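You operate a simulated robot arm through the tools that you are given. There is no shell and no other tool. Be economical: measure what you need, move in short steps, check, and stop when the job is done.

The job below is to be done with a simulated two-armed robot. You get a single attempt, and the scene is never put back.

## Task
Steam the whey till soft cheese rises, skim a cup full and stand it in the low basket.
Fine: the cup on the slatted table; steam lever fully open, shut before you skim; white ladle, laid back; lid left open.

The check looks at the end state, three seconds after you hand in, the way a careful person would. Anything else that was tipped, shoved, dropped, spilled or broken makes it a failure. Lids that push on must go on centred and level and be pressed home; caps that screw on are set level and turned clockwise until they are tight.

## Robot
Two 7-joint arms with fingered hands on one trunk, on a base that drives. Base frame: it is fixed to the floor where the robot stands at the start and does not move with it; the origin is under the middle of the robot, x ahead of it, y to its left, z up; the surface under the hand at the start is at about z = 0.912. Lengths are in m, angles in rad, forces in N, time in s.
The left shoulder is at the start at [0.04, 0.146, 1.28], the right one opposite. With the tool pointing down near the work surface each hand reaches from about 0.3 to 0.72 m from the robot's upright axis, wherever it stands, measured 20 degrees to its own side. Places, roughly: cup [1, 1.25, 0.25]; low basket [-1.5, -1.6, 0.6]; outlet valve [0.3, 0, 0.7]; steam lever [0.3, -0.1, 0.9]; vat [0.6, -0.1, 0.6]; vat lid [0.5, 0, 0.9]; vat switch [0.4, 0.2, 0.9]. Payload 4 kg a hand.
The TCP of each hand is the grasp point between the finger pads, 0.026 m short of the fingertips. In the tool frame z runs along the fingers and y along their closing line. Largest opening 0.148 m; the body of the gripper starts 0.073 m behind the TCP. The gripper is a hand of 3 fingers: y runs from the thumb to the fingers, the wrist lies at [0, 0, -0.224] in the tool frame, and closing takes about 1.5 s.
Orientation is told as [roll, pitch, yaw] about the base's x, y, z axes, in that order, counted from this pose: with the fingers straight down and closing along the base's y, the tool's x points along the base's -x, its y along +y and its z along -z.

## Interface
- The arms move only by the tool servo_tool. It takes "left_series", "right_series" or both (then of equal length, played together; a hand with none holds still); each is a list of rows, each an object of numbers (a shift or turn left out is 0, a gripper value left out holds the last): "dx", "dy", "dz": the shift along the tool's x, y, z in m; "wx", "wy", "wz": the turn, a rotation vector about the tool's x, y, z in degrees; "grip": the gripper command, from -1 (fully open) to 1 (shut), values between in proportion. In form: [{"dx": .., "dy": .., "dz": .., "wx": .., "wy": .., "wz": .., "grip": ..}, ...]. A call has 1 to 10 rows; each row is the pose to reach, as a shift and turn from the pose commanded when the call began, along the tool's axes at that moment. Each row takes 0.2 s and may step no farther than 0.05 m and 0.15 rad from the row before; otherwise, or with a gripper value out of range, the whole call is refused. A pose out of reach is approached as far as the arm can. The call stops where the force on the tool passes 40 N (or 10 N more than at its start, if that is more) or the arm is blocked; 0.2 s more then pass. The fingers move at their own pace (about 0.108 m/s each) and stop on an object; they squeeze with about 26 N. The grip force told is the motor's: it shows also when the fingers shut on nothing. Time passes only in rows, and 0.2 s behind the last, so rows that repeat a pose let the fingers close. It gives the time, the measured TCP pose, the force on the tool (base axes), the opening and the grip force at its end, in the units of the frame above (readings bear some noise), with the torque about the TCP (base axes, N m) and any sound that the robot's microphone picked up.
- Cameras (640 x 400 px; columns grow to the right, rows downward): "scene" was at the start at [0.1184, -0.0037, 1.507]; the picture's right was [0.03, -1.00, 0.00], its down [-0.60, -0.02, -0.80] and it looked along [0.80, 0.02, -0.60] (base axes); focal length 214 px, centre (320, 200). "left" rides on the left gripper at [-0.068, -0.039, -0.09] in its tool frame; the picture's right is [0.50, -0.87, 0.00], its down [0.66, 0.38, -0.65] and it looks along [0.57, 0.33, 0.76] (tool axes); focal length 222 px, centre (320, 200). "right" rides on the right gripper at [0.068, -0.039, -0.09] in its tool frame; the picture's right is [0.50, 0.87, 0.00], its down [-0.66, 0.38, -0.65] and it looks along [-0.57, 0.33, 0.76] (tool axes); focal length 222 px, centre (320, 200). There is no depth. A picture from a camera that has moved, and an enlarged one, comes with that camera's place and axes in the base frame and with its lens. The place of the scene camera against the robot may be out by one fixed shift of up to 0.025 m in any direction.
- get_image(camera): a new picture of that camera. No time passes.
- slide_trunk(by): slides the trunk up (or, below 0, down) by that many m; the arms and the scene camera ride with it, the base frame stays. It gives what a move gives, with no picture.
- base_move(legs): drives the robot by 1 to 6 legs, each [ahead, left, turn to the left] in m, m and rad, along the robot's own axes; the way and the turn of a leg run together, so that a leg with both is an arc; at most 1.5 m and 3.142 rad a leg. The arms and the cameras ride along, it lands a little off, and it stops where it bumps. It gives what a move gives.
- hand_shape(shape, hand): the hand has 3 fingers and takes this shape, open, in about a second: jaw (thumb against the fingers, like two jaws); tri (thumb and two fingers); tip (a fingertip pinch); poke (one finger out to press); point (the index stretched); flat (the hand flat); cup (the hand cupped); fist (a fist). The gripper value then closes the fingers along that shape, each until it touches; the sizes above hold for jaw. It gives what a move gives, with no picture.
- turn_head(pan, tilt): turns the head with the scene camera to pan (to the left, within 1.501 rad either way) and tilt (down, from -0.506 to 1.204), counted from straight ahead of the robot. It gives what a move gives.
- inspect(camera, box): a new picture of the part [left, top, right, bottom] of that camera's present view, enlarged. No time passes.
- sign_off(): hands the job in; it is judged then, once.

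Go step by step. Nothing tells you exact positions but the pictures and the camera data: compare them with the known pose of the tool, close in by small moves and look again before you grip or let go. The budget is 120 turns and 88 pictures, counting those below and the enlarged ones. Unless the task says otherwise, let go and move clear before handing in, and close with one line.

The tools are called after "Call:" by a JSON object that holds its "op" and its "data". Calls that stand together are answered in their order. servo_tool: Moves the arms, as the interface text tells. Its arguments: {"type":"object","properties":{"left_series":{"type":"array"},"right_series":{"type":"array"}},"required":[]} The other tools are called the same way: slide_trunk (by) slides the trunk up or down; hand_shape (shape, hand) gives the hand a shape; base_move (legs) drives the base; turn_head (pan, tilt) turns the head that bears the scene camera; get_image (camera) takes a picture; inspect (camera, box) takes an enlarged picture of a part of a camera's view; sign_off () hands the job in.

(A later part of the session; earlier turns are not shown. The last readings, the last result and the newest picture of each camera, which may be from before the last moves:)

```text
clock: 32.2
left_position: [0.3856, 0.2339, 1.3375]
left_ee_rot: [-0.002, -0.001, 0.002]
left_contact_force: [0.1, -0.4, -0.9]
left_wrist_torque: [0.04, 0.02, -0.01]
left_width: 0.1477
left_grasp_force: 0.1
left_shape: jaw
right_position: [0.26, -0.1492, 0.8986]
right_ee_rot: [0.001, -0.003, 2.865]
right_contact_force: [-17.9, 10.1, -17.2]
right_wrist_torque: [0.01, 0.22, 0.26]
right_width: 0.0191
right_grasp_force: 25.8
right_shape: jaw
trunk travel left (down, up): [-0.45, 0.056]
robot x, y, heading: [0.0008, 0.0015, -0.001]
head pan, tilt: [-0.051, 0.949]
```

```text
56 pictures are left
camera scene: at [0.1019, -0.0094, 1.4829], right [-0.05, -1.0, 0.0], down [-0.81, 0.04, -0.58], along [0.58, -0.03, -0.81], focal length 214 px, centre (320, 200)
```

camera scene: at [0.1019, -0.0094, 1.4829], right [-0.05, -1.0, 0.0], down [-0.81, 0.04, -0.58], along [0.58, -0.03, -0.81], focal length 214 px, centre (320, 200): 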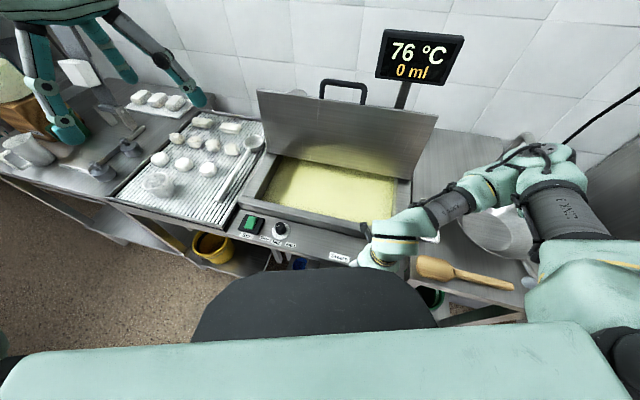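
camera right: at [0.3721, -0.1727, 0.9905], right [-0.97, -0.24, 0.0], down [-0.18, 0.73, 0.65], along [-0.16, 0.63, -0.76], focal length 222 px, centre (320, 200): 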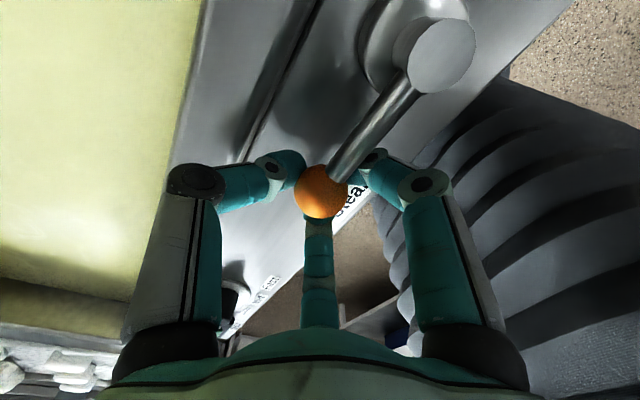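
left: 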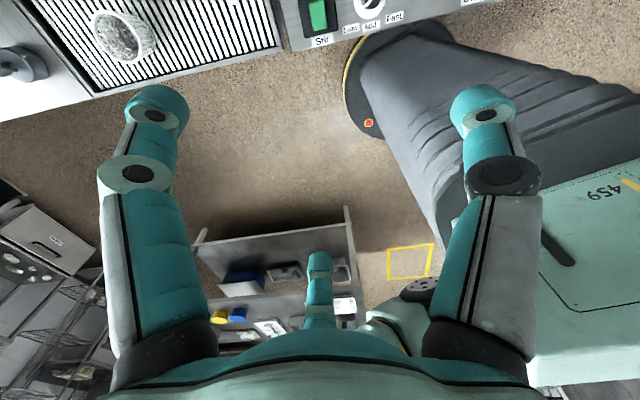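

The lever has turned about 90° but the display still reads 76 °C. I nudge a bit further to feel for the end stop.

Call:
{"op": "servo_tool", "data": {"right_series": [{"dx": -0.006, "dy": 0.006, "wz": -4}, {"dx": -0.005, "dy": 0.013, "wz": -8}, {"dx": -0.005, "dy": 0.013, "wz": -8}]}}

Call:
{"op": "get_image", "data": {"camera": "scene"}}

```text
clock: 33.0
left_position: [0.3895, 0.2369, 1.3349]
left_ee_rot: [-0.004, 0.003, 0.004]
left_contact_force: [0.8, -0.2, 0.0]
left_wrist_torque: [0.02, 0.01, 0.0]
left_width: 0.148
left_grasp_force: 0.0
left_shape: jaw
right_position: [0.2561, -0.1559, 0.899]
right_ee_rot: [-0.004, 0.002, 3.003]
right_contact_force: [3.6, 22.6, -26.7]
right_wrist_torque: [0.14, -0.03, -0.12]
right_width: 0.0201
right_grasp_force: 25.8
right_shape: jaw
trunk travel left (down, up): [-0.45, 0.056]
robot x, y, heading: [-0.0017, -0.0011, 0.001]
head pan, tilt: [-0.051, 0.949]
```

```text
55 pictures are left
camera scene: at [0.1068, -0.0068, 1.4826], right [-0.05, -1.0, 0.0], down [-0.81, 0.04, -0.58], along [0.58, -0.03, -0.81], focal length 214 px, centre (320, 200)
```

scene: 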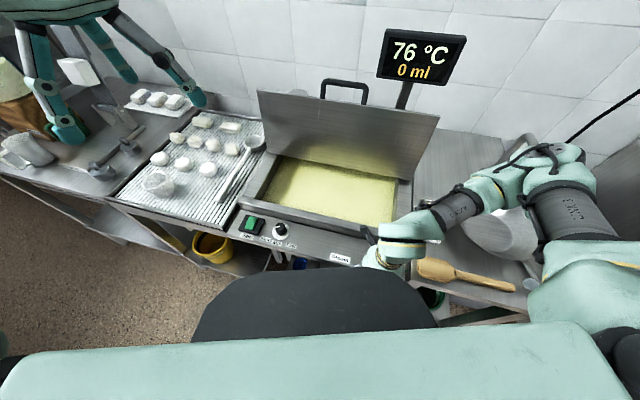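

There is a firm stop, so the lever is fully open. I let go, rise, and wait to see the temperature move.

Call:
{"op": "servo_tool", "data": {"right_series": [{"dy": -0.008, "grip": 0.3}, {"dy": -0.008, "grip": 0.3}, {"dy": -0.008, "dz": -0.03}, {"dy": -0.008, "dz": -0.07}, {"dy": -0.008, "dz": -0.11}, {"dy": -0.008, "dz": -0.14}, {"dy": -0.008, "dz": -0.14}, {"dy": -0.008, "dz": -0.14}]}}

Call:
{"op": "get_image", "data": {"camera": "scene"}}

```text
clock: 34.8
left_position: [0.3867, 0.2333, 1.3361]
left_ee_rot: [-0.001, 0.001, 0.003]
left_contact_force: [0.2, -0.3, 0.1]
left_wrist_torque: [0.0, 0.01, 0.0]
left_width: 0.1481
left_grasp_force: 0.0
left_shape: jaw
right_position: [0.2989, -0.139, 1.0386]
right_ee_rot: [0.001, -0.003, 3.001]
right_contact_force: [-1.1, -0.4, 0.3]
right_wrist_torque: [0.01, 0.01, -0.03]
right_width: 0.0517
right_grasp_force: 0.0
right_shape: jaw
right hand out of reach, approached as far as the arm can: row 3, 4, 5, 6, 7, 8
trunk travel left (down, up): [-0.45, 0.056]
robot x, y, heading: [-0.0001, 0.0011, -0.001]
head pan, tilt: [-0.051, 0.949]
```

```text
54 pictures are left
camera scene: at [0.1042, -0.0101, 1.4828], right [-0.05, -1.0, 0.0], down [-0.81, 0.04, -0.58], along [0.58, -0.03, -0.81], focal length 214 px, centre (320, 200)
```

scene: 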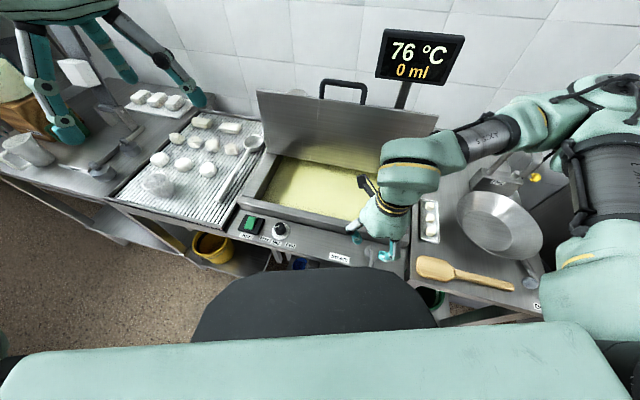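

The hand drifted forward on the way up, so I clear it fully, turn the wrist back, and check the lever.

Call:
{"op": "servo_tool", "data": {"right_series": [{"dx": 0.03, "dz": -0.17, "wz": 8}, {"dx": 0.05, "dz": -0.2, "wz": 16}, {"dx": 0.06, "dy": 0.02, "dz": -0.24, "wz": 24}, {"dx": 0.06, "dy": 0.05, "dz": -0.27, "wz": 32}, {"dx": 0.06, "dy": 0.08, "dz": -0.3, "wz": 40}, {"dx": 0.06, "dy": 0.1, "dz": -0.3, "wz": 48}, {"dx": 0.06, "dy": 0.12, "dz": -0.3, "wz": 56}, {"dx": 0.06, "dy": 0.14, "dz": -0.3, "wz": 64}, {"dx": 0.06, "dy": 0.16, "dz": -0.3, "wz": 72}, {"dx": 0.06, "dy": 0.18, "dz": -0.3, "wz": 80}]}}

Call:
{"op": "inspect", "data": {"camera": "scene", "box": [230, 20, 470, 290]}}

```text
refused: row 1 steps farther than a row can; nothing moved
```

```text
1.48 times, centred on (350, 155) of scene
camera zoom: at [0.1042, -0.0101, 1.4828], right [-0.05, -1.0, 0.0], down [-0.81, 0.04, -0.58], along [0.58, -0.03, -0.81], focal length 318 px, centre (276, 267)
```

zoom: 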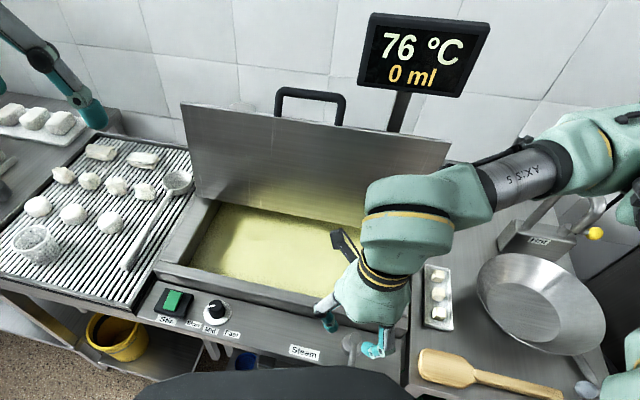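

Call:
{"op": "servo_tool", "data": {"right_series": [{"dx": 0.01, "dz": -0.03, "wz": 8}, {"dx": 0.02, "dz": -0.06, "wz": 16}, {"dx": 0.03, "dy": 0.01, "dz": -0.09, "wz": 24}, {"dx": 0.03, "dy": 0.03, "dz": -0.11, "wz": 32}, {"dx": 0.03, "dy": 0.05, "dz": -0.13, "wz": 40}, {"dx": 0.03, "dy": 0.07, "dz": -0.15, "wz": 48}, {"dx": 0.03, "dy": 0.09, "dz": -0.16, "wz": 56}, {"dx": 0.03, "dy": 0.11, "dz": -0.16, "wz": 64}, {"dx": 0.03, "dy": 0.13, "dz": -0.16, "wz": 72}, {"dx": 0.03, "dy": 0.15, "dz": -0.16, "wz": 80}]}}

Call:
{"op": "inspect", "data": {"camera": "scene", "box": [230, 20, 470, 290]}}

```text
clock: 37.0
left_position: [0.3855, 0.2319, 1.3373]
left_ee_rot: [-0.003, 0.001, 0.001]
left_contact_force: [-0.5, -1.0, 0.3]
left_wrist_torque: [0.0, -0.07, 0.02]
left_width: 0.148
left_grasp_force: 0.1
left_shape: jaw
right_position: [0.3057, -0.2909, 1.1937]
right_ee_rot: [-0.001, -0.002, 1.604]
right_contact_force: [0.3, -0.3, -0.2]
right_wrist_torque: [-0.03, 0.02, -0.01]
right_width: 0.0514
right_grasp_force: 0.1
right_shape: jaw
trunk travel left (down, up): [-0.45, 0.056]
robot x, y, heading: [0.0011, -0.0011, -0.003]
head pan, tilt: [-0.051, 0.949]
```

```text
1.48 times, centred on (350, 155) of scene
camera zoom: at [0.1035, -0.011, 1.4829], right [-0.05, -1.0, 0.0], down [-0.81, 0.04, -0.58], along [0.58, -0.03, -0.81], focal length 318 px, centre (276, 267)
```

zoom: 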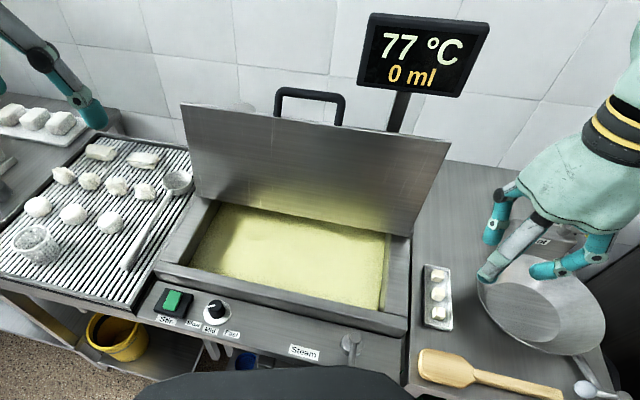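

The temperature rose to 77 °C, so the steam is running. I check the lever position with the wrist camera.

Call:
{"op": "get_image", "data": {"camera": "right"}}

```text
51 pictures are left
camera right: at [0.3462, -0.3574, 1.2837], right [-0.85, -0.53, 0.0], down [-0.4, 0.64, 0.65], along [-0.34, 0.56, -0.76], focal length 222 px, centre (320, 200)
```

right: 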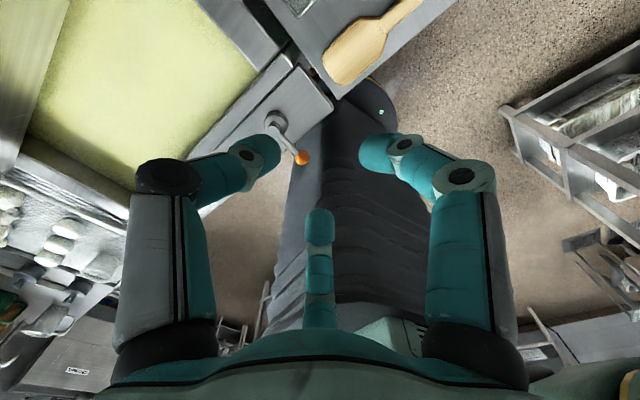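

Call:
{"op": "inspect", "data": {"camera": "right", "box": [220, 80, 380, 180]}}

```text
4.00 times, centred on (300, 130) of right
camera zoom: at [0.3462, -0.3574, 1.2837], right [-0.85, -0.53, 0.0], down [-0.4, 0.64, 0.65], along [-0.34, 0.56, -0.76], focal length 888 px, centre (400, 480)
```

zoom: 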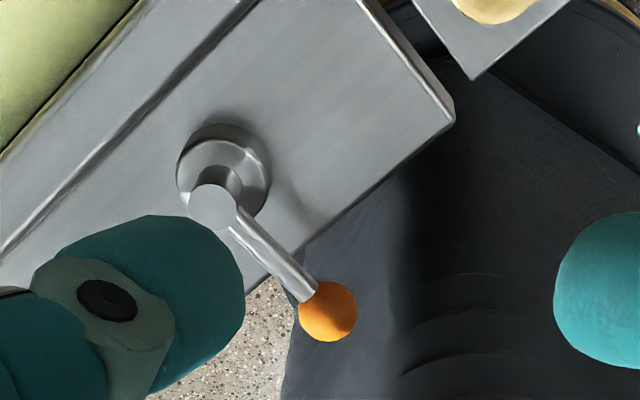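

The lever points straight out, about 90° from shut, so it is fully open. While the whey heats, I bring the left hand over the ladle handle.

Call:
{"op": "servo_tool", "data": {"left_series": [{"dx": -0.026, "dy": 0.006, "dz": 0.032, "wz": 2}, {"dx": -0.052, "dy": 0.012, "dz": 0.064, "wz": 4}, {"dx": -0.078, "dy": 0.018, "dz": 0.096, "wz": 6}, {"dx": -0.104, "dy": 0.024, "dz": 0.128, "wz": 8}, {"dx": -0.13, "dy": 0.03, "dz": 0.16, "wz": 10}, {"dx": -0.156, "dy": 0.036, "dz": 0.192, "wz": 12}, {"dx": -0.182, "dy": 0.042, "dz": 0.224, "wz": 14}, {"dx": -0.208, "dy": 0.045, "dz": 0.25, "wz": 16, "grip": 0.2}, {"dx": -0.208, "dy": 0.045, "dz": 0.25, "wz": 16}]}}

Call:
{"op": "get_image", "data": {"camera": "left"}}

Call:
{"op": "get_image", "data": {"camera": "scene"}}

```text
clock: 39.0
left_position: [0.5915, 0.2793, 1.0867]
left_ee_rot: [-0.002, -0.001, -0.278]
left_contact_force: [0.2, 0.0, 0.0]
left_wrist_torque: [-0.01, 0.01, 0.0]
left_width: 0.0593
left_grasp_force: 0.0
left_shape: jaw
right_position: [0.3043, -0.2898, 1.1943]
right_ee_rot: [0.0, 0.001, 1.606]
right_contact_force: [0.5, 0.9, -0.6]
right_wrist_torque: [-0.02, -0.01, 0.01]
right_width: 0.0513
right_grasp_force: 0.0
right_shape: jaw
trunk travel left (down, up): [-0.45, 0.056]
robot x, y, heading: [-0.0038, 0.0028, 0.0]
head pan, tilt: [-0.051, 0.949]
```

```text
49 pictures are left
camera left: at [0.6446, 0.2238, 1.1757], right [-0.72, -0.7, 0.0], down [-0.53, 0.54, 0.65], along [-0.45, 0.47, -0.76], focal length 222 px, centre (320, 200)
```

left: 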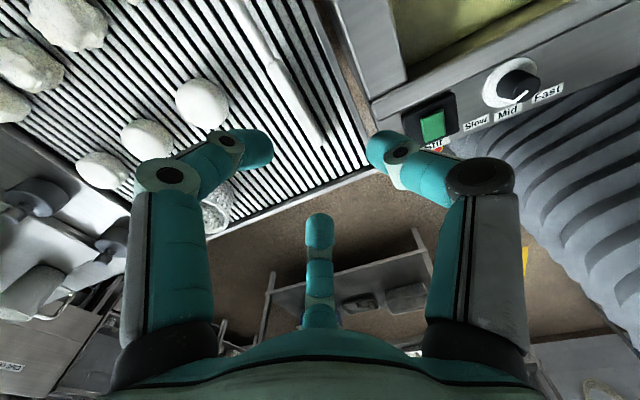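

```text
48 pictures are left
camera scene: at [0.1035, -0.01, 1.4829], right [-0.05, -1.0, 0.0], down [-0.81, 0.04, -0.58], along [0.58, -0.03, -0.81], focal length 214 px, centre (320, 200)
```

scene: 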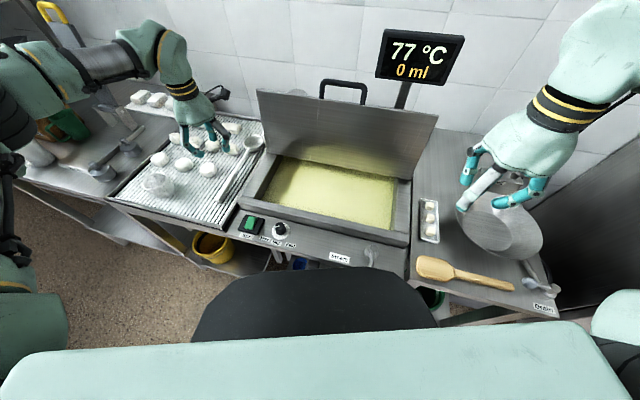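

Comparing two views, the slatted surface lies lower than I assumed, about z 0.87, with the ladle handle end near (0.552, 0.327). I centre over the handle and descend part way.

Call:
{"op": "servo_tool", "data": {"left_series": [{"dx": -0.002, "dy": 0.017, "dz": 0.04}, {"dx": -0.0035, "dy": 0.033, "dz": 0.08}, {"dx": -0.0035, "dy": 0.033, "dz": 0.12}]}}

Call:
{"op": "get_image", "data": {"camera": "left"}}

```text
clock: 39.8
left_position: [0.6059, 0.3096, 0.9665]
left_ee_rot: [-0.001, 0.0, -0.279]
left_contact_force: [-0.8, -0.5, 0.0]
left_wrist_torque: [0.0, -0.02, 0.02]
left_width: 0.0592
left_grasp_force: 0.0
left_shape: jaw
right_position: [0.3058, -0.2907, 1.1951]
right_ee_rot: [0.0, -0.001, 1.605]
right_contact_force: [0.1, 1.0, 0.3]
right_wrist_torque: [0.01, 0.02, 0.0]
right_width: 0.0515
right_grasp_force: 0.1
right_shape: jaw
trunk travel left (down, up): [-0.45, 0.056]
robot x, y, heading: [-0.0046, -0.0008, -0.001]
head pan, tilt: [-0.051, 0.949]
```

```text
47 pictures are left
camera left: at [0.6607, 0.2546, 1.0549], right [-0.72, -0.7, 0.0], down [-0.53, 0.54, 0.65], along [-0.46, 0.47, -0.76], focal length 222 px, centre (320, 200)
```

left: 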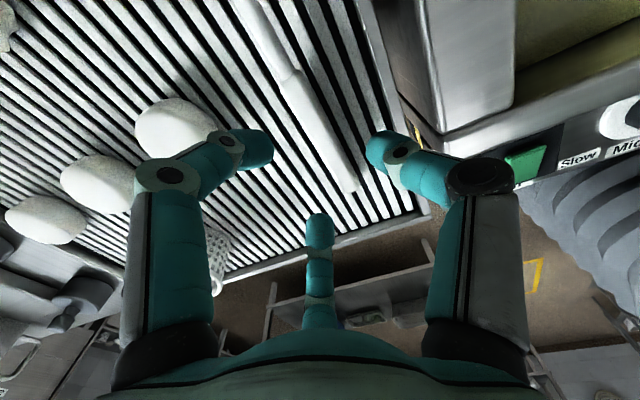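

The handle is now centred between the fingers. I go down and grip it.

Call:
{"op": "servo_tool", "data": {"left_series": [{"dy": -0.002, "dz": 0.03}, {"dy": -0.002, "dz": 0.055}, {"dy": -0.002, "dz": 0.072}, {"dy": -0.002, "dz": 0.08}, {"dy": -0.002, "dz": 0.08, "grip": 1}, {"dy": -0.002, "dz": 0.08}, {"dy": -0.002, "dz": 0.08}]}}

Call:
{"op": "get_image", "data": {"camera": "left"}}

```text
clock: 41.4
left_position: [0.6037, 0.3049, 0.8897]
left_ee_rot: [-0.004, -0.008, -0.277]
left_contact_force: [-3.8, -1.9, 28.1]
left_wrist_torque: [-0.41, 0.22, -0.05]
left_width: 0.0117
left_grasp_force: 25.7
left_shape: jaw
right_position: [0.302, -0.2926, 1.1946]
right_ee_rot: [-0.004, -0.001, 1.605]
right_contact_force: [-0.2, 0.1, -0.8]
right_wrist_torque: [0.0, 0.02, 0.0]
right_width: 0.0514
right_grasp_force: 0.0
right_shape: jaw
trunk travel left (down, up): [-0.45, 0.056]
robot x, y, heading: [0.0027, 0.0035, -0.003]
head pan, tilt: [-0.051, 0.949]
```

```text
46 pictures are left
camera left: at [0.6578, 0.2509, 0.9798], right [-0.72, -0.7, 0.0], down [-0.53, 0.54, 0.65], along [-0.45, 0.47, -0.76], focal length 222 px, centre (320, 200)
```

left: 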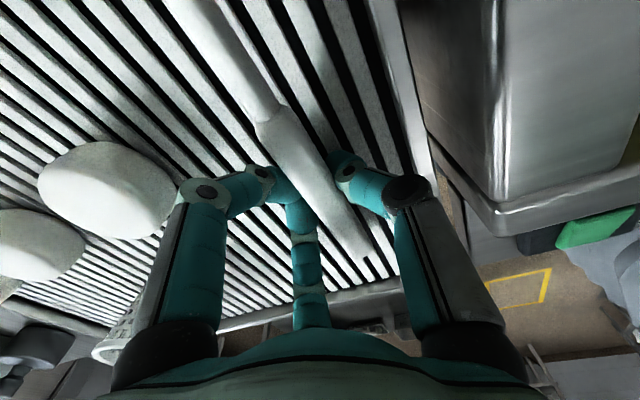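

The handle is gripped (width about 12 mm); I note this pose (0.604, 0.305, 0.890, yaw −0.277) for laying it back. I lift it and check the ladle and temperature.

Call:
{"op": "servo_tool", "data": {"left_series": [{"dz": -0.02}, {"dz": -0.05}, {"dz": -0.09}, {"dz": -0.13}, {"dz": -0.16}, {"dz": -0.18}, {"dz": -0.18}]}}

Call:
{"op": "get_image", "data": {"camera": "scene"}}

Call:
{"op": "get_image", "data": {"camera": "left"}}

```text
clock: 43.0
left_position: [0.6067, 0.3047, 1.0651]
left_ee_rot: [-0.001, 0.0, -0.276]
left_contact_force: [0.4, 0.1, -0.2]
left_wrist_torque: [0.07, 0.06, 0.0]
left_width: 0.0097
left_grasp_force: 26.2
left_shape: jaw
right_position: [0.3063, -0.2907, 1.1942]
right_ee_rot: [0.001, 0.0, 1.606]
right_contact_force: [0.3, 0.8, 0.0]
right_wrist_torque: [0.05, -0.02, -0.03]
right_width: 0.0517
right_grasp_force: 0.0
right_shape: jaw
trunk travel left (down, up): [-0.45, 0.056]
robot x, y, heading: [-0.0004, 0.003, 0.0]
head pan, tilt: [-0.051, 0.949]
```

```text
45 pictures are left
camera scene: at [0.1048, -0.0098, 1.4828], right [-0.05, -1.0, 0.0], down [-0.81, 0.04, -0.58], along [0.58, -0.03, -0.81], focal length 214 px, centre (320, 200)
```

scene: 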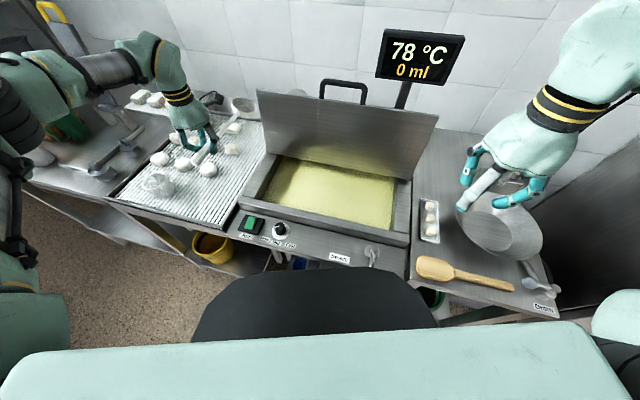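

```text
44 pictures are left
camera left: at [0.66, 0.2503, 1.1543], right [-0.72, -0.7, 0.0], down [-0.53, 0.54, 0.65], along [-0.46, 0.47, -0.76], focal length 222 px, centre (320, 200)
```

left: 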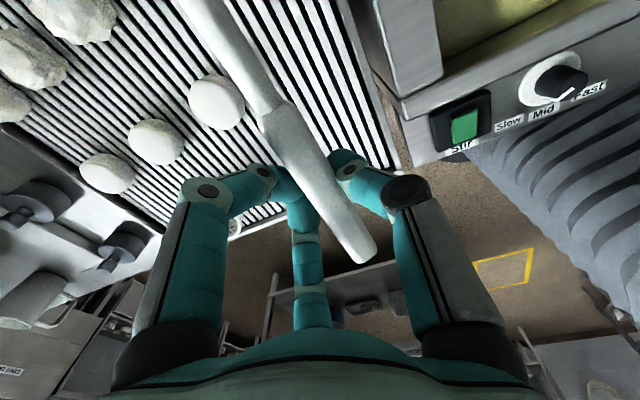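

The ladle is well held and the whey is at 78 °C, rising about 1 °C every 5 s. I pre-position the right hand above the lever and let time pass.

Call:
{"op": "servo_tool", "data": {"right_series": [{"dx": -0.015, "wz": -8}, {"dx": -0.03, "wz": -16}, {"dx": -0.045, "dz": 0.02, "wz": -24}, {"dx": -0.06, "dz": 0.04, "wz": -32}, {"dx": -0.075, "dz": 0.06, "wz": -40}, {"dx": -0.09, "dz": 0.08, "wz": -48}, {"dx": -0.105, "dz": 0.1, "wz": -56}, {"dx": -0.12, "dz": 0.12, "wz": -64}, {"dx": -0.133, "dz": 0.14, "wz": -72}, {"dx": -0.133, "dz": 0.14, "wz": -72}]}}

Call:
{"op": "servo_tool", "data": {"left_series": [{"dz": 0}, {"dz": 0}, {"dz": 0}, {"dz": 0}, {"dz": 0}, {"dz": 0}, {"dz": 0}, {"dz": 0}, {"dz": 0}, {"dz": 0}]}}

Call:
{"op": "servo_tool", "data": {"left_series": [{"dz": 0}, {"dz": 0}, {"dz": 0}, {"dz": 0}, {"dz": 0}, {"dz": 0}, {"dz": 0}, {"dz": 0}, {"dz": 0}, {"dz": 0}]}}

Call:
{"op": "servo_tool", "data": {"left_series": [{"dz": 0}, {"dz": 0}, {"dz": 0}, {"dz": 0}, {"dz": 0}, {"dz": 0}, {"dz": 0}, {"dz": 0}, {"dz": 0}, {"dz": 0}]}}

Call:
{"op": "servo_tool", "data": {"left_series": [{"dz": 0}, {"dz": 0}, {"dz": 0}, {"dz": 0}, {"dz": 0}, {"dz": 0}, {"dz": 0}, {"dz": 0}, {"dz": 0}, {"dz": 0}]}}

Call:
{"op": "get_image", "data": {"camera": "scene"}}

```text
clock: 45.2
left_position: [0.6055, 0.3051, 1.0642]
left_ee_rot: [-0.002, 0.001, -0.277]
left_contact_force: [-0.1, 0.3, -0.6]
left_wrist_torque: [0.01, 0.07, -0.01]
left_width: 0.0097
left_grasp_force: 26.0
left_shape: jaw
right_position: [0.3032, -0.1585, 1.0534]
right_ee_rot: [0.0, -0.001, 2.864]
right_contact_force: [0.1, 0.2, -0.9]
right_wrist_torque: [-0.01, -0.02, 0.01]
right_width: 0.0513
right_grasp_force: 0.1
right_shape: jaw
right hand out of reach, approached as far as the arm can: row 7, 8
trunk travel left (down, up): [-0.45, 0.056]
robot x, y, heading: [0.0014, 0.0, 0.002]
head pan, tilt: [-0.051, 0.949]
```

```text
clock: 47.4
left_position: [0.6055, 0.3038, 1.0653]
left_ee_rot: [-0.003, -0.001, -0.278]
left_contact_force: [-0.5, 0.1, -1.2]
left_wrist_torque: [0.02, 0.09, 0.01]
left_width: 0.0096
left_grasp_force: 25.9
left_shape: jaw
right_position: [0.3047, -0.1575, 1.055]
right_ee_rot: [-0.001, -0.003, 2.864]
right_contact_force: [-0.2, 0.2, -0.8]
right_wrist_torque: [-0.02, 0.0, 0.0]
right_width: 0.0515
right_grasp_force: 0.1
right_shape: jaw
trunk travel left (down, up): [-0.45, 0.056]
robot x, y, heading: [-0.0009, 0.0025, 0.002]
head pan, tilt: [-0.051, 0.949]
```

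```text
clock: 49.6
left_position: [0.6066, 0.3053, 1.0643]
left_ee_rot: [-0.001, 0.0, -0.278]
left_contact_force: [-0.1, -0.3, -1.1]
left_wrist_torque: [0.02, 0.08, -0.01]
left_width: 0.0096
left_grasp_force: 26.5
left_shape: jaw
right_position: [0.304, -0.158, 1.0543]
right_ee_rot: [0.001, -0.001, 2.862]
right_contact_force: [0.1, -0.1, -0.1]
right_wrist_torque: [0.01, -0.02, 0.0]
right_width: 0.0516
right_grasp_force: 0.1
right_shape: jaw
trunk travel left (down, up): [-0.45, 0.056]
robot x, y, heading: [-0.003, -0.0025, 0.004]
head pan, tilt: [-0.051, 0.949]
```

```text
clock: 51.8
left_position: [0.6059, 0.3045, 1.0645]
left_ee_rot: [-0.002, 0.001, -0.277]
left_contact_force: [-0.2, 0.7, -1.0]
left_wrist_torque: [-0.03, 0.08, 0.0]
left_width: 0.0101
left_grasp_force: 26.1
left_shape: jaw
right_position: [0.3029, -0.1584, 1.0544]
right_ee_rot: [0.001, -0.003, 2.863]
right_contact_force: [0.0, 0.2, -0.6]
right_wrist_torque: [0.02, 0.03, 0.01]
right_width: 0.0516
right_grasp_force: 0.1
right_shape: jaw
trunk travel left (down, up): [-0.45, 0.056]
robot x, y, heading: [-0.0007, 0.0006, 0.002]
head pan, tilt: [-0.051, 0.949]
```

```text
clock: 54.0
left_position: [0.6056, 0.3047, 1.0647]
left_ee_rot: [-0.003, 0.0, -0.277]
left_contact_force: [0.3, -0.1, -1.5]
left_wrist_torque: [0.0, 0.07, -0.03]
left_width: 0.0094
left_grasp_force: 26.0
left_shape: jaw
right_position: [0.3041, -0.1591, 1.0544]
right_ee_rot: [-0.002, -0.004, 2.862]
right_contact_force: [-0.8, 0.3, -0.3]
right_wrist_torque: [0.0, -0.02, 0.01]
right_width: 0.052
right_grasp_force: 0.0
right_shape: jaw
trunk travel left (down, up): [-0.45, 0.056]
robot x, y, heading: [-0.0005, -0.001, -0.001]
head pan, tilt: [-0.051, 0.949]
```

```text
43 pictures are left
camera scene: at [0.1044, -0.01, 1.4828], right [-0.05, -1.0, 0.0], down [-0.81, 0.04, -0.58], along [0.58, -0.03, -0.81], focal length 214 px, centre (320, 200)
```

scene: 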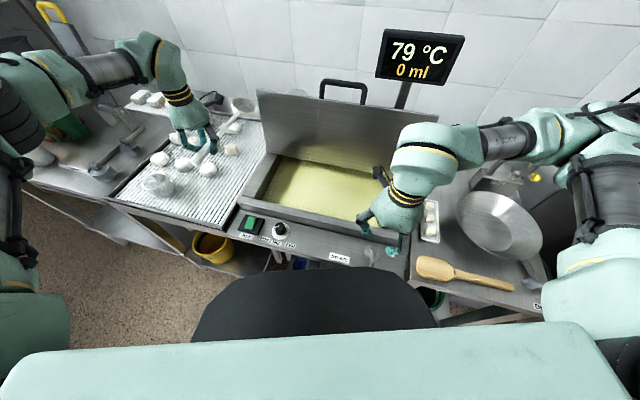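

It is at 79 °C and rising slowly. I wait about 22 s.

Call:
{"op": "servo_tool", "data": {"left_series": [{"dz": 0}, {"dz": 0}, {"dz": 0}, {"dz": 0}, {"dz": 0}, {"dz": 0}, {"dz": 0}, {"dz": 0}, {"dz": 0}, {"dz": 0}]}}

Call:
{"op": "servo_tool", "data": {"left_series": [{"dz": 0}, {"dz": 0}, {"dz": 0}, {"dz": 0}, {"dz": 0}, {"dz": 0}, {"dz": 0}, {"dz": 0}, {"dz": 0}, {"dz": 0}]}}

Call:
{"op": "servo_tool", "data": {"left_series": [{"dz": 0}, {"dz": 0}, {"dz": 0}, {"dz": 0}, {"dz": 0}, {"dz": 0}, {"dz": 0}, {"dz": 0}, {"dz": 0}, {"dz": 0}]}}

Call:
{"op": "servo_tool", "data": {"left_series": [{"dz": 0}, {"dz": 0}, {"dz": 0}, {"dz": 0}, {"dz": 0}, {"dz": 0}, {"dz": 0}, {"dz": 0}, {"dz": 0}, {"dz": 0}]}}

Call:
{"op": "servo_tool", "data": {"left_series": [{"dz": 0}, {"dz": 0}, {"dz": 0}, {"dz": 0}, {"dz": 0}, {"dz": 0}, {"dz": 0}, {"dz": 0}, {"dz": 0}, {"dz": 0}]}}

Call:
{"op": "servo_tool", "data": {"left_series": [{"dz": 0}, {"dz": 0}, {"dz": 0}, {"dz": 0}, {"dz": 0}, {"dz": 0}, {"dz": 0}, {"dz": 0}, {"dz": 0}, {"dz": 0}]}}

Call:
{"op": "servo_tool", "data": {"left_series": [{"dz": 0}, {"dz": 0}, {"dz": 0}, {"dz": 0}, {"dz": 0}, {"dz": 0}, {"dz": 0}, {"dz": 0}, {"dz": 0}, {"dz": 0}]}}

Call:
{"op": "servo_tool", "data": {"left_series": [{"dz": 0}, {"dz": 0}, {"dz": 0}, {"dz": 0}, {"dz": 0}, {"dz": 0}, {"dz": 0}, {"dz": 0}, {"dz": 0}, {"dz": 0}]}}

Call:
{"op": "servo_tool", "data": {"left_series": [{"dz": 0}, {"dz": 0}, {"dz": 0}, {"dz": 0}, {"dz": 0}, {"dz": 0}, {"dz": 0}, {"dz": 0}, {"dz": 0}, {"dz": 0}]}}

Call:
{"op": "servo_tool", "data": {"left_series": [{"dz": 0}, {"dz": 0}, {"dz": 0}, {"dz": 0}, {"dz": 0}, {"dz": 0}, {"dz": 0}, {"dz": 0}, {"dz": 0}, {"dz": 0}]}}

Call:
{"op": "inspect", "data": {"camera": "scene", "box": [230, 20, 470, 290]}}

```text
clock: 56.2
left_position: [0.6062, 0.3049, 1.0664]
left_ee_rot: [-0.003, 0.001, -0.276]
left_contact_force: [0.6, -0.5, -1.2]
left_wrist_torque: [0.06, 0.06, 0.0]
left_width: 0.0099
left_grasp_force: 25.7
left_shape: jaw
right_position: [0.3035, -0.1564, 1.055]
right_ee_rot: [-0.001, -0.001, 2.863]
right_contact_force: [0.0, 0.1, -0.5]
right_wrist_torque: [0.05, -0.01, 0.02]
right_width: 0.0515
right_grasp_force: 0.2
right_shape: jaw
trunk travel left (down, up): [-0.45, 0.056]
robot x, y, heading: [-0.0031, 0.0006, -0.002]
head pan, tilt: [-0.051, 0.949]
```

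```text
clock: 58.4
left_position: [0.6056, 0.3035, 1.0643]
left_ee_rot: [-0.002, -0.001, -0.278]
left_contact_force: [0.6, -0.2, -0.7]
left_wrist_torque: [0.0, 0.09, -0.01]
left_width: 0.0095
left_grasp_force: 26.2
left_shape: jaw
right_position: [0.3026, -0.1575, 1.0544]
right_ee_rot: [0.001, -0.003, 2.863]
right_contact_force: [0.2, 0.3, 0.3]
right_wrist_torque: [-0.02, 0.02, 0.03]
right_width: 0.0517
right_grasp_force: 0.1
right_shape: jaw
trunk travel left (down, up): [-0.45, 0.056]
robot x, y, heading: [0.0012, 0.0022, 0.004]
head pan, tilt: [-0.051, 0.949]
```

```text
clock: 60.6
left_position: [0.6061, 0.3048, 1.0652]
left_ee_rot: [-0.002, 0.0, -0.277]
left_contact_force: [0.1, -0.2, -1.2]
left_wrist_torque: [-0.03, 0.08, -0.04]
left_width: 0.0095
left_grasp_force: 26.0
left_shape: jaw
right_position: [0.3037, -0.1562, 1.0547]
right_ee_rot: [0.001, -0.002, 2.862]
right_contact_force: [0.1, -0.5, 0.5]
right_wrist_torque: [-0.02, 0.01, -0.04]
right_width: 0.0516
right_grasp_force: 0.0
right_shape: jaw
trunk travel left (down, up): [-0.45, 0.056]
robot x, y, heading: [-0.0006, 0.0018, 0.002]
head pan, tilt: [-0.051, 0.949]
```

```text
clock: 62.8
left_position: [0.6059, 0.3047, 1.0654]
left_ee_rot: [-0.003, 0.0, -0.277]
left_contact_force: [-0.3, 0.5, -1.4]
left_wrist_torque: [0.0, 0.12, 0.01]
left_width: 0.0094
left_grasp_force: 26.1
left_shape: jaw
right_position: [0.3029, -0.158, 1.0548]
right_ee_rot: [0.0, -0.001, 2.862]
right_contact_force: [-0.7, 0.6, 0.3]
right_wrist_torque: [0.04, -0.03, 0.03]
right_width: 0.0516
right_grasp_force: 0.1
right_shape: jaw
trunk travel left (down, up): [-0.45, 0.056]
robot x, y, heading: [0.0006, 0.0007, -0.002]
head pan, tilt: [-0.051, 0.949]
```

```text
clock: 65.0
left_position: [0.6057, 0.3048, 1.0647]
left_ee_rot: [-0.002, 0.0, -0.278]
left_contact_force: [-0.3, -0.2, -0.7]
left_wrist_torque: [0.03, 0.05, -0.01]
left_width: 0.0097
left_grasp_force: 25.7
left_shape: jaw
right_position: [0.3041, -0.1585, 1.0539]
right_ee_rot: [0.0, -0.002, 2.863]
right_contact_force: [0.4, -0.7, 1.0]
right_wrist_torque: [0.01, -0.03, 0.01]
right_width: 0.0518
right_grasp_force: 0.1
right_shape: jaw
trunk travel left (down, up): [-0.45, 0.056]
robot x, y, heading: [-0.0007, -0.0015, 0.001]
head pan, tilt: [-0.051, 0.949]
```

```text
clock: 67.2
left_position: [0.6064, 0.3048, 1.0645]
left_ee_rot: [-0.001, 0.0, -0.277]
left_contact_force: [0.2, -0.2, -0.3]
left_wrist_torque: [0.01, 0.04, -0.02]
left_width: 0.0097
left_grasp_force: 25.9
left_shape: jaw
right_position: [0.304, -0.156, 1.0554]
right_ee_rot: [0.0, -0.002, 2.863]
right_contact_force: [0.6, 0.4, 0.4]
right_wrist_torque: [0.02, -0.03, 0.0]
right_width: 0.0516
right_grasp_force: 0.0
right_shape: jaw
trunk travel left (down, up): [-0.45, 0.056]
robot x, y, heading: [0.0026, 0.001, 0.0]
head pan, tilt: [-0.051, 0.949]
```

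```text
clock: 69.4
left_position: [0.606, 0.3042, 1.0645]
left_ee_rot: [-0.001, 0.001, -0.277]
left_contact_force: [-0.2, 1.0, -0.7]
left_wrist_torque: [0.02, 0.09, -0.01]
left_width: 0.0095
left_grasp_force: 25.7
left_shape: jaw
right_position: [0.3032, -0.1563, 1.0549]
right_ee_rot: [0.001, 0.0, 2.863]
right_contact_force: [0.2, 0.0, 0.4]
right_wrist_torque: [0.02, 0.03, 0.01]
right_width: 0.0515
right_grasp_force: 0.0
right_shape: jaw
trunk travel left (down, up): [-0.45, 0.056]
robot x, y, heading: [-0.0011, 0.0022, -0.0]
head pan, tilt: [-0.051, 0.949]
```

```text
clock: 71.6
left_position: [0.6052, 0.3045, 1.0645]
left_ee_rot: [-0.002, 0.0, -0.278]
left_contact_force: [-0.1, 0.6, -0.5]
left_wrist_torque: [0.03, 0.1, -0.01]
left_width: 0.0096
left_grasp_force: 26.0
left_shape: jaw
right_position: [0.3039, -0.1573, 1.0549]
right_ee_rot: [-0.001, -0.002, 2.863]
right_contact_force: [-0.4, 0.6, -0.6]
right_wrist_torque: [0.01, 0.02, -0.01]
right_width: 0.0518
right_grasp_force: 0.0
right_shape: jaw
trunk travel left (down, up): [-0.45, 0.056]
robot x, y, heading: [0.0008, -0.0044, 0.002]
head pan, tilt: [-0.051, 0.949]
```

```text
clock: 73.8
left_position: [0.6054, 0.3039, 1.0648]
left_ee_rot: [-0.003, -0.001, -0.276]
left_contact_force: [-0.2, 0.0, -0.7]
left_wrist_torque: [0.0, 0.09, 0.01]
left_width: 0.0097
left_grasp_force: 25.7
left_shape: jaw
right_position: [0.3022, -0.1583, 1.0538]
right_ee_rot: [-0.001, -0.001, 2.862]
right_contact_force: [-0.3, 0.3, 0.0]
right_wrist_torque: [-0.01, 0.0, 0.01]
right_width: 0.0517
right_grasp_force: 0.0
right_shape: jaw
trunk travel left (down, up): [-0.45, 0.056]
robot x, y, heading: [0.0025, -0.002, -0.003]
head pan, tilt: [-0.051, 0.949]
```

```text
clock: 76.0
left_position: [0.6066, 0.3049, 1.0641]
left_ee_rot: [-0.001, -0.001, -0.278]
left_contact_force: [0.1, -0.2, -0.2]
left_wrist_torque: [0.05, 0.09, 0.01]
left_width: 0.0095
left_grasp_force: 26.1
left_shape: jaw
right_position: [0.3038, -0.1578, 1.0545]
right_ee_rot: [0.001, -0.002, 2.864]
right_contact_force: [-0.3, -0.5, 0.5]
right_wrist_torque: [0.01, -0.02, -0.01]
right_width: 0.0519
right_grasp_force: 0.1
right_shape: jaw
trunk travel left (down, up): [-0.45, 0.056]
robot x, y, heading: [-0.0021, 0.0011, 0.002]
head pan, tilt: [-0.051, 0.949]
```

```text
1.48 times, centred on (350, 155) of scene
camera zoom: at [0.1044, -0.01, 1.4828], right [-0.05, -1.0, 0.0], down [-0.81, 0.04, -0.58], along [0.58, -0.03, -0.81], focal length 318 px, centre (276, 267)
```

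zoom: 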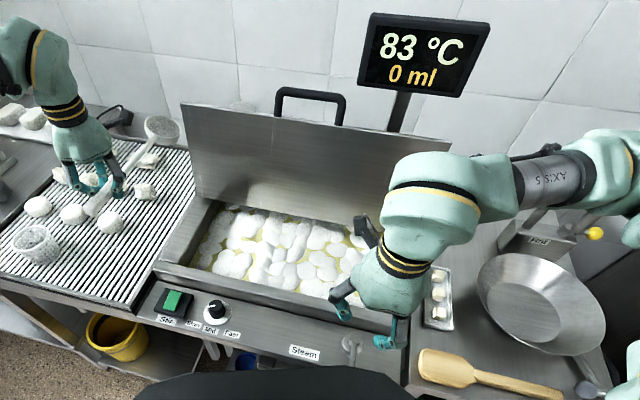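

Soft cheese has risen over the whole vat at 83 °C. I shut the steam now: lower the right hand over the lever rod and grip it.

Call:
{"op": "servo_tool", "data": {"right_series": [{"dz": 0.04}, {"dx": -0.006, "dz": 0.08}, {"dx": -0.014, "dz": 0.11}, {"dx": -0.016, "dz": 0.135}, {"dx": -0.016, "dz": 0.152}, {"dx": -0.016, "dz": 0.152, "grip": 1}, {"dx": -0.016, "dz": 0.152}, {"dx": -0.016, "dz": 0.152}]}}

Call:
{"op": "get_image", "data": {"camera": "right"}}

```text
clock: 77.8
left_position: [0.6067, 0.3047, 1.0639]
left_ee_rot: [-0.001, 0.001, -0.277]
left_contact_force: [-1.0, -0.1, -1.5]
left_wrist_torque: [0.02, 0.07, -0.01]
left_width: 0.0096
left_grasp_force: 25.6
left_shape: jaw
right_position: [0.286, -0.1528, 0.9021]
right_ee_rot: [0.0, -0.002, 2.863]
right_contact_force: [-1.0, 4.4, -13.6]
right_wrist_torque: [0.12, 0.05, 0.09]
right_width: 0.0041
right_grasp_force: 26.6
right_shape: jaw
trunk travel left (down, up): [-0.45, 0.056]
robot x, y, heading: [-0.0017, 0.0002, -0.001]
head pan, tilt: [-0.051, 0.949]
```

```text
41 pictures are left
camera right: at [0.3618, -0.1339, 0.992], right [0.24, -0.97, 0.0], down [-0.73, -0.18, 0.65], along [-0.64, -0.16, -0.76], focal length 222 px, centre (320, 200)
```

right: 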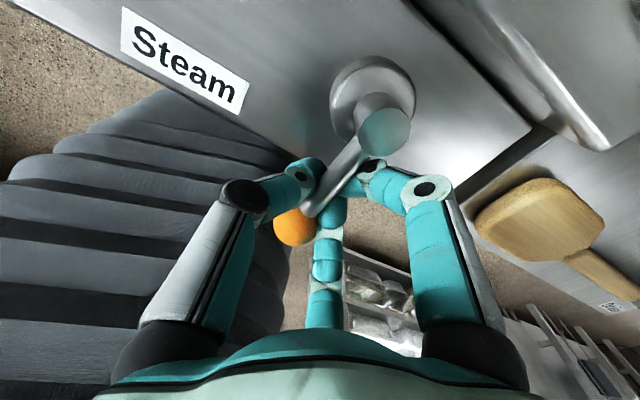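

The rod is gripped. I swing the lever back along its arc towards shut.

Call:
{"op": "servo_tool", "data": {"right_series": [{"dx": 0.0005, "dy": -0.0067, "wz": 8}, {"dx": 0.0019, "dy": -0.0132, "wz": 16}, {"dx": 0.0041, "dy": -0.0195, "wz": 24}, {"dx": 0.0073, "dy": -0.0254, "wz": 32}, {"dx": 0.0112, "dy": -0.0309, "wz": 40}, {"dx": 0.0159, "dy": -0.0357, "wz": 48}, {"dx": 0.0212, "dy": -0.0398, "wz": 56}, {"dx": 0.027, "dy": -0.0431, "wz": 64}, {"dx": 0.0332, "dy": -0.0456, "wz": 72}, {"dx": 0.0397, "dy": -0.0473, "wz": 80}]}}

Call:
{"op": "servo_tool", "data": {"right_series": [{"dx": 0.0002, "dy": -0.005, "wz": 6}, {"dx": 0.001, "dy": -0.01, "wz": 12}, {"dx": 0.0015, "dy": -0.014, "wz": 16}, {"dx": 0.0015, "dy": -0.014, "wz": 16}]}}

Call:
{"op": "get_image", "data": {"camera": "right"}}

```text
clock: 80.0
left_position: [0.6069, 0.302, 1.0635]
left_ee_rot: [-0.002, 0.002, -0.278]
left_contact_force: [0.6, -0.2, -1.3]
left_wrist_torque: [0.04, 0.07, -0.02]
left_width: 0.0095
left_grasp_force: 25.6
left_shape: jaw
right_position: [0.3371, -0.1231, 0.9026]
right_ee_rot: [0.003, -0.002, 1.463]
right_contact_force: [-1.1, -17.0, -17.7]
right_wrist_torque: [-0.09, -0.11, 0.1]
right_width: 0.0029
right_grasp_force: 26.2
right_shape: jaw
trunk travel left (down, up): [-0.45, 0.056]
robot x, y, heading: [-0.0001, 0.0027, 0.001]
head pan, tilt: [-0.051, 0.949]
```

```text
clock: 81.0
left_position: [0.6044, 0.3028, 1.0656]
left_ee_rot: [0.0, -0.001, -0.277]
left_contact_force: [-0.2, -0.3, -0.6]
left_wrist_torque: [0.05, 0.08, 0.01]
left_width: 0.0097
left_grasp_force: 26.1
left_shape: jaw
right_position: [0.3472, -0.1248, 0.9036]
right_ee_rot: [0.006, 0.002, 1.188]
right_contact_force: [-18.4, -13.3, -20.6]
right_wrist_torque: [-0.14, -0.03, 0.26]
right_width: 0.0027
right_grasp_force: 25.4
right_shape: jaw
trunk travel left (down, up): [-0.45, 0.056]
robot x, y, heading: [0.001, -0.0015, -0.003]
head pan, tilt: [-0.051, 0.949]
```

```text
40 pictures are left
camera right: at [0.3596, -0.2019, 0.9924], right [-0.99, -0.14, 0.01], down [-0.1, 0.75, 0.65], along [-0.1, 0.65, -0.76], focal length 222 px, centre (320, 200)
```

right: 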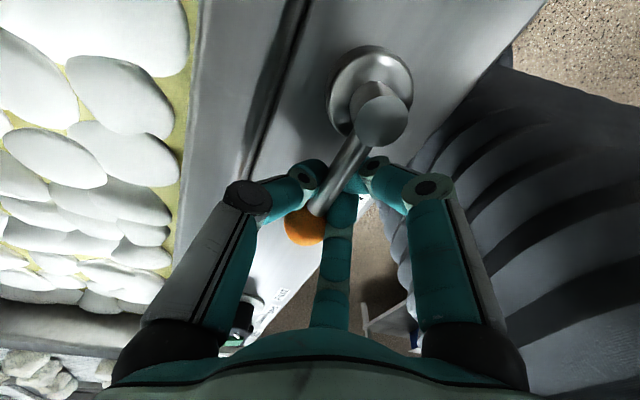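

It meets its stop in the original position, so the steam is shut. I release, lift clear and move the right hand aside.

Call:
{"op": "servo_tool", "data": {"right_series": [{"grip": 0.2}, {"grip": 0.2}, {"dz": -0.04}, {"dz": -0.08}, {"dz": -0.12}, {"dz": -0.16}, {"dx": 0.04, "dz": -0.2}, {"dx": 0.08, "dz": -0.22}, {"dx": 0.12, "dz": -0.24}, {"dx": 0.16, "dz": -0.25}]}}

Call:
{"op": "inspect", "data": {"camera": "scene", "box": [230, 20, 470, 290]}}

```text
refused: row 7 steps farther than a row can; nothing moved
```

```text
1.48 times, centred on (350, 155) of scene
camera zoom: at [0.1029, -0.013, 1.4829], right [-0.05, -1.0, 0.0], down [-0.81, 0.04, -0.58], along [0.58, -0.03, -0.81], focal length 318 px, centre (276, 267)
```

zoom: 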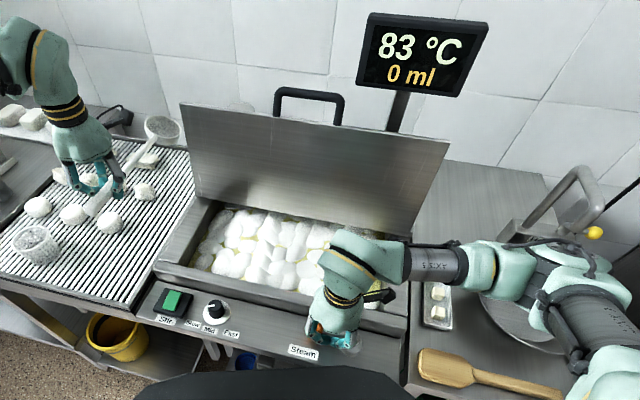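

The steam is shut and curd fills the vat. I release the lever and clear the right hand, then draw the ladle back and bring it over the vat, clear of the lid.

Call:
{"op": "servo_tool", "data": {"right_series": [{"grip": 0.2}, {"grip": 0.2}, {"dz": -0.04}, {"dz": -0.08}, {"dz": -0.12}, {"dz": -0.16}, {"dx": 0.03, "dz": -0.19}, {"dx": 0.07, "dz": -0.21}, {"dx": 0.11, "dz": -0.22}, {"dx": 0.15, "dz": -0.23}]}}

Call:
{"op": "servo_tool", "data": {"left_series": [{"dx": 0.03, "dz": -0.01}, {"dx": 0.06, "dz": -0.02}, {"dx": 0.09, "dz": -0.03}, {"dx": 0.12, "dz": -0.04}, {"dx": 0.15, "dz": -0.05}, {"dx": 0.18, "dz": -0.06}]}}

Call:
{"op": "servo_tool", "data": {"left_series": [{"dx": -0.002, "dy": -0.03, "wz": 3}, {"dx": -0.004, "dy": -0.06, "wz": 6}, {"dx": -0.007, "dy": -0.09, "wz": 9}, {"dx": -0.01, "dy": -0.12, "wz": 13}, {"dx": -0.014, "dy": -0.15, "wz": 17}, {"dx": -0.018, "dy": -0.18, "wz": 21}, {"dx": -0.022, "dy": -0.21, "wz": 25}, {"dx": -0.025, "dy": -0.247, "wz": 30}]}}

Call:
{"op": "get_image", "data": {"camera": "scene"}}

Call:
{"op": "get_image", "data": {"camera": "right"}}

```text
clock: 83.2
left_position: [0.604, 0.3038, 1.0652]
left_ee_rot: [0.0, -0.003, -0.277]
left_contact_force: [0.0, 0.5, -0.5]
left_wrist_torque: [0.03, 0.04, -0.02]
left_width: 0.0094
left_grasp_force: 26.3
left_shape: jaw
right_position: [0.2949, -0.2616, 1.1342]
right_ee_rot: [-0.001, -0.001, 1.188]
right_contact_force: [-0.1, 0.3, -0.5]
right_wrist_torque: [0.03, -0.02, 0.03]
right_width: 0.0591
right_grasp_force: 0.0
right_shape: jaw
trunk travel left (down, up): [-0.45, 0.056]
robot x, y, heading: [-0.001, 0.0048, -0.0]
head pan, tilt: [-0.051, 0.949]
```

```text
clock: 84.6
left_position: [0.4328, 0.3562, 1.1257]
left_ee_rot: [-0.001, -0.003, -0.277]
left_contact_force: [-0.9, 0.1, 0.1]
left_wrist_torque: [-0.01, 0.07, 0.0]
left_width: 0.0096
left_grasp_force: 26.3
left_shape: jaw
right_position: [0.2942, -0.2587, 1.1349]
right_ee_rot: [-0.002, 0.0, 1.187]
right_contact_force: [0.3, -0.5, -1.0]
right_wrist_torque: [0.01, -0.01, 0.02]
right_width: 0.0592
right_grasp_force: 0.0
right_shape: jaw
trunk travel left (down, up): [-0.45, 0.056]
robot x, y, heading: [-0.0009, -0.0017, 0.002]
head pan, tilt: [-0.051, 0.949]
```

```text
clock: 86.4
left_position: [0.3897, 0.1102, 1.1263]
left_ee_rot: [-0.002, 0.001, -0.802]
left_contact_force: [-1.0, 0.3, -1.5]
left_wrist_torque: [0.07, 0.06, -0.02]
left_width: 0.0092
left_grasp_force: 25.8
left_shape: jaw
right_position: [0.2957, -0.2615, 1.134]
right_ee_rot: [0.002, -0.002, 1.186]
right_contact_force: [-0.1, 0.5, 0.5]
right_wrist_torque: [0.04, -0.01, -0.01]
right_width: 0.0592
right_grasp_force: 0.0
right_shape: jaw
trunk travel left (down, up): [-0.45, 0.056]
robot x, y, heading: [0.002, -0.0019, 0.007]
head pan, tilt: [-0.051, 0.949]
```

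```text
38 pictures are left
camera scene: at [0.1046, -0.0124, 1.4828], right [-0.05, -1.0, 0.0], down [-0.81, 0.04, -0.58], along [0.58, -0.03, -0.81], focal length 214 px, centre (320, 200)
```

scene: 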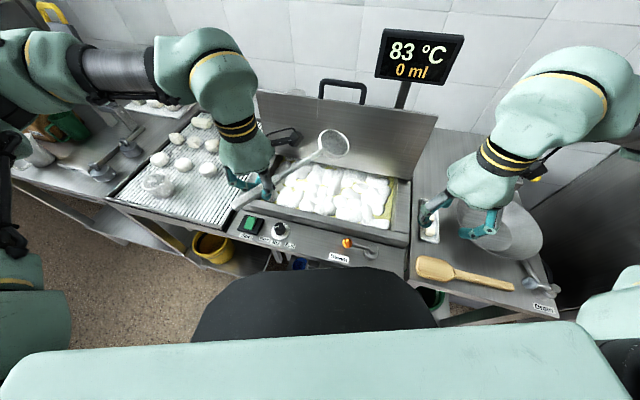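

```text
37 pictures are left
camera right: at [0.307, -0.3387, 1.2229], right [-0.99, -0.14, 0.0], down [-0.11, 0.75, 0.66], along [-0.09, 0.65, -0.76], focal length 222 px, centre (320, 200)
```

right: 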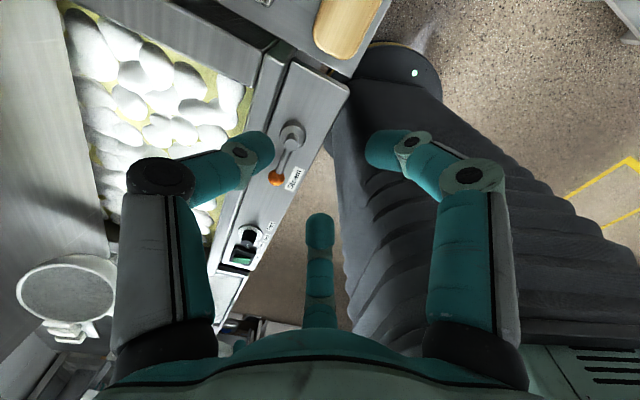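

The bowl is near (0.546, −0.069, 1.11), held level, and the lever is back in its shut place. I tip the bowl down 30° and lower it to just above the curd.

Call:
{"op": "servo_tool", "data": {"left_series": [{"dx": -0.006, "dz": 0.012, "wy": 6}, {"dx": -0.012, "dz": 0.024, "wy": 12}, {"dx": -0.018, "dz": 0.036, "wy": 18}, {"dx": -0.024, "dz": 0.048, "wy": 24}, {"dx": -0.03, "dz": 0.06, "wy": 30}]}}

Call:
{"op": "get_image", "data": {"camera": "scene"}}

Call:
{"op": "get_image", "data": {"camera": "right"}}

```text
clock: 87.6
left_position: [0.4127, 0.0895, 1.0676]
left_ee_rot: [-0.001, 0.525, -0.804]
left_contact_force: [-0.1, -0.4, -0.6]
left_wrist_torque: [-0.01, 0.03, 0.0]
left_width: 0.0095
left_grasp_force: 26.0
left_shape: jaw
right_position: [0.2966, -0.2614, 1.1338]
right_ee_rot: [0.004, -0.003, 1.188]
right_contact_force: [0.0, 0.1, -0.1]
right_wrist_torque: [0.01, 0.05, 0.0]
right_width: 0.0592
right_grasp_force: 0.1
right_shape: jaw
trunk travel left (down, up): [-0.45, 0.056]
robot x, y, heading: [0.0012, -0.0032, 0.001]
head pan, tilt: [-0.051, 0.949]
```

```text
36 pictures are left
camera scene: at [0.1052, -0.012, 1.4828], right [-0.05, -1.0, 0.0], down [-0.81, 0.04, -0.58], along [0.58, -0.03, -0.81], focal length 214 px, centre (320, 200)
```

scene: 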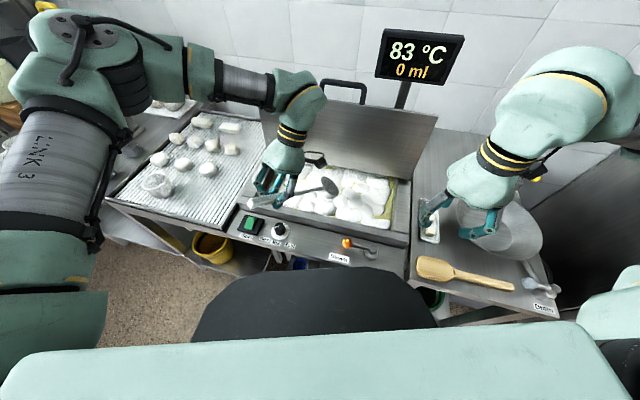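

```text
35 pictures are left
camera right: at [0.3074, -0.3384, 1.2228], right [-0.99, -0.14, 0.0], down [-0.1, 0.75, 0.66], along [-0.09, 0.65, -0.76], focal length 222 px, centre (320, 200)
```

right: 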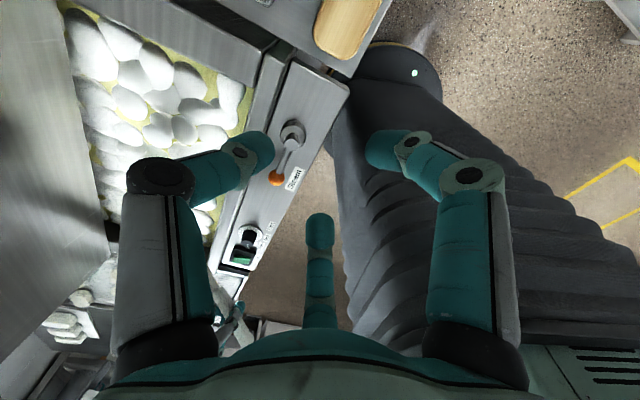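

Call:
{"op": "inspect", "data": {"camera": "scene", "box": [240, 140, 420, 255]}}

```text
3.48 times, centred on (330, 198) of scene
camera zoom: at [0.1052, -0.012, 1.4828], right [-0.05, -1.0, 0.0], down [-0.81, 0.04, -0.58], along [0.58, -0.03, -0.81], focal length 746 px, centre (285, 209)
```

zoom: 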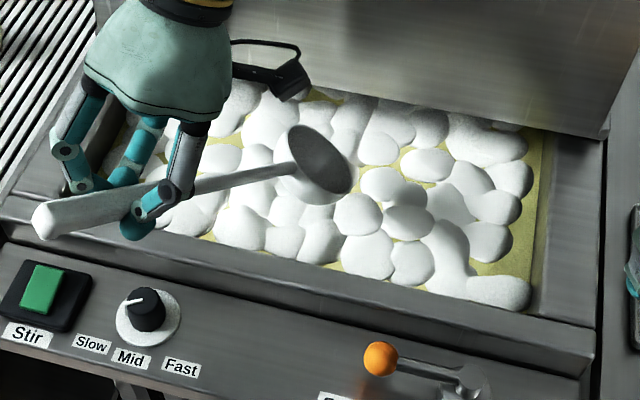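

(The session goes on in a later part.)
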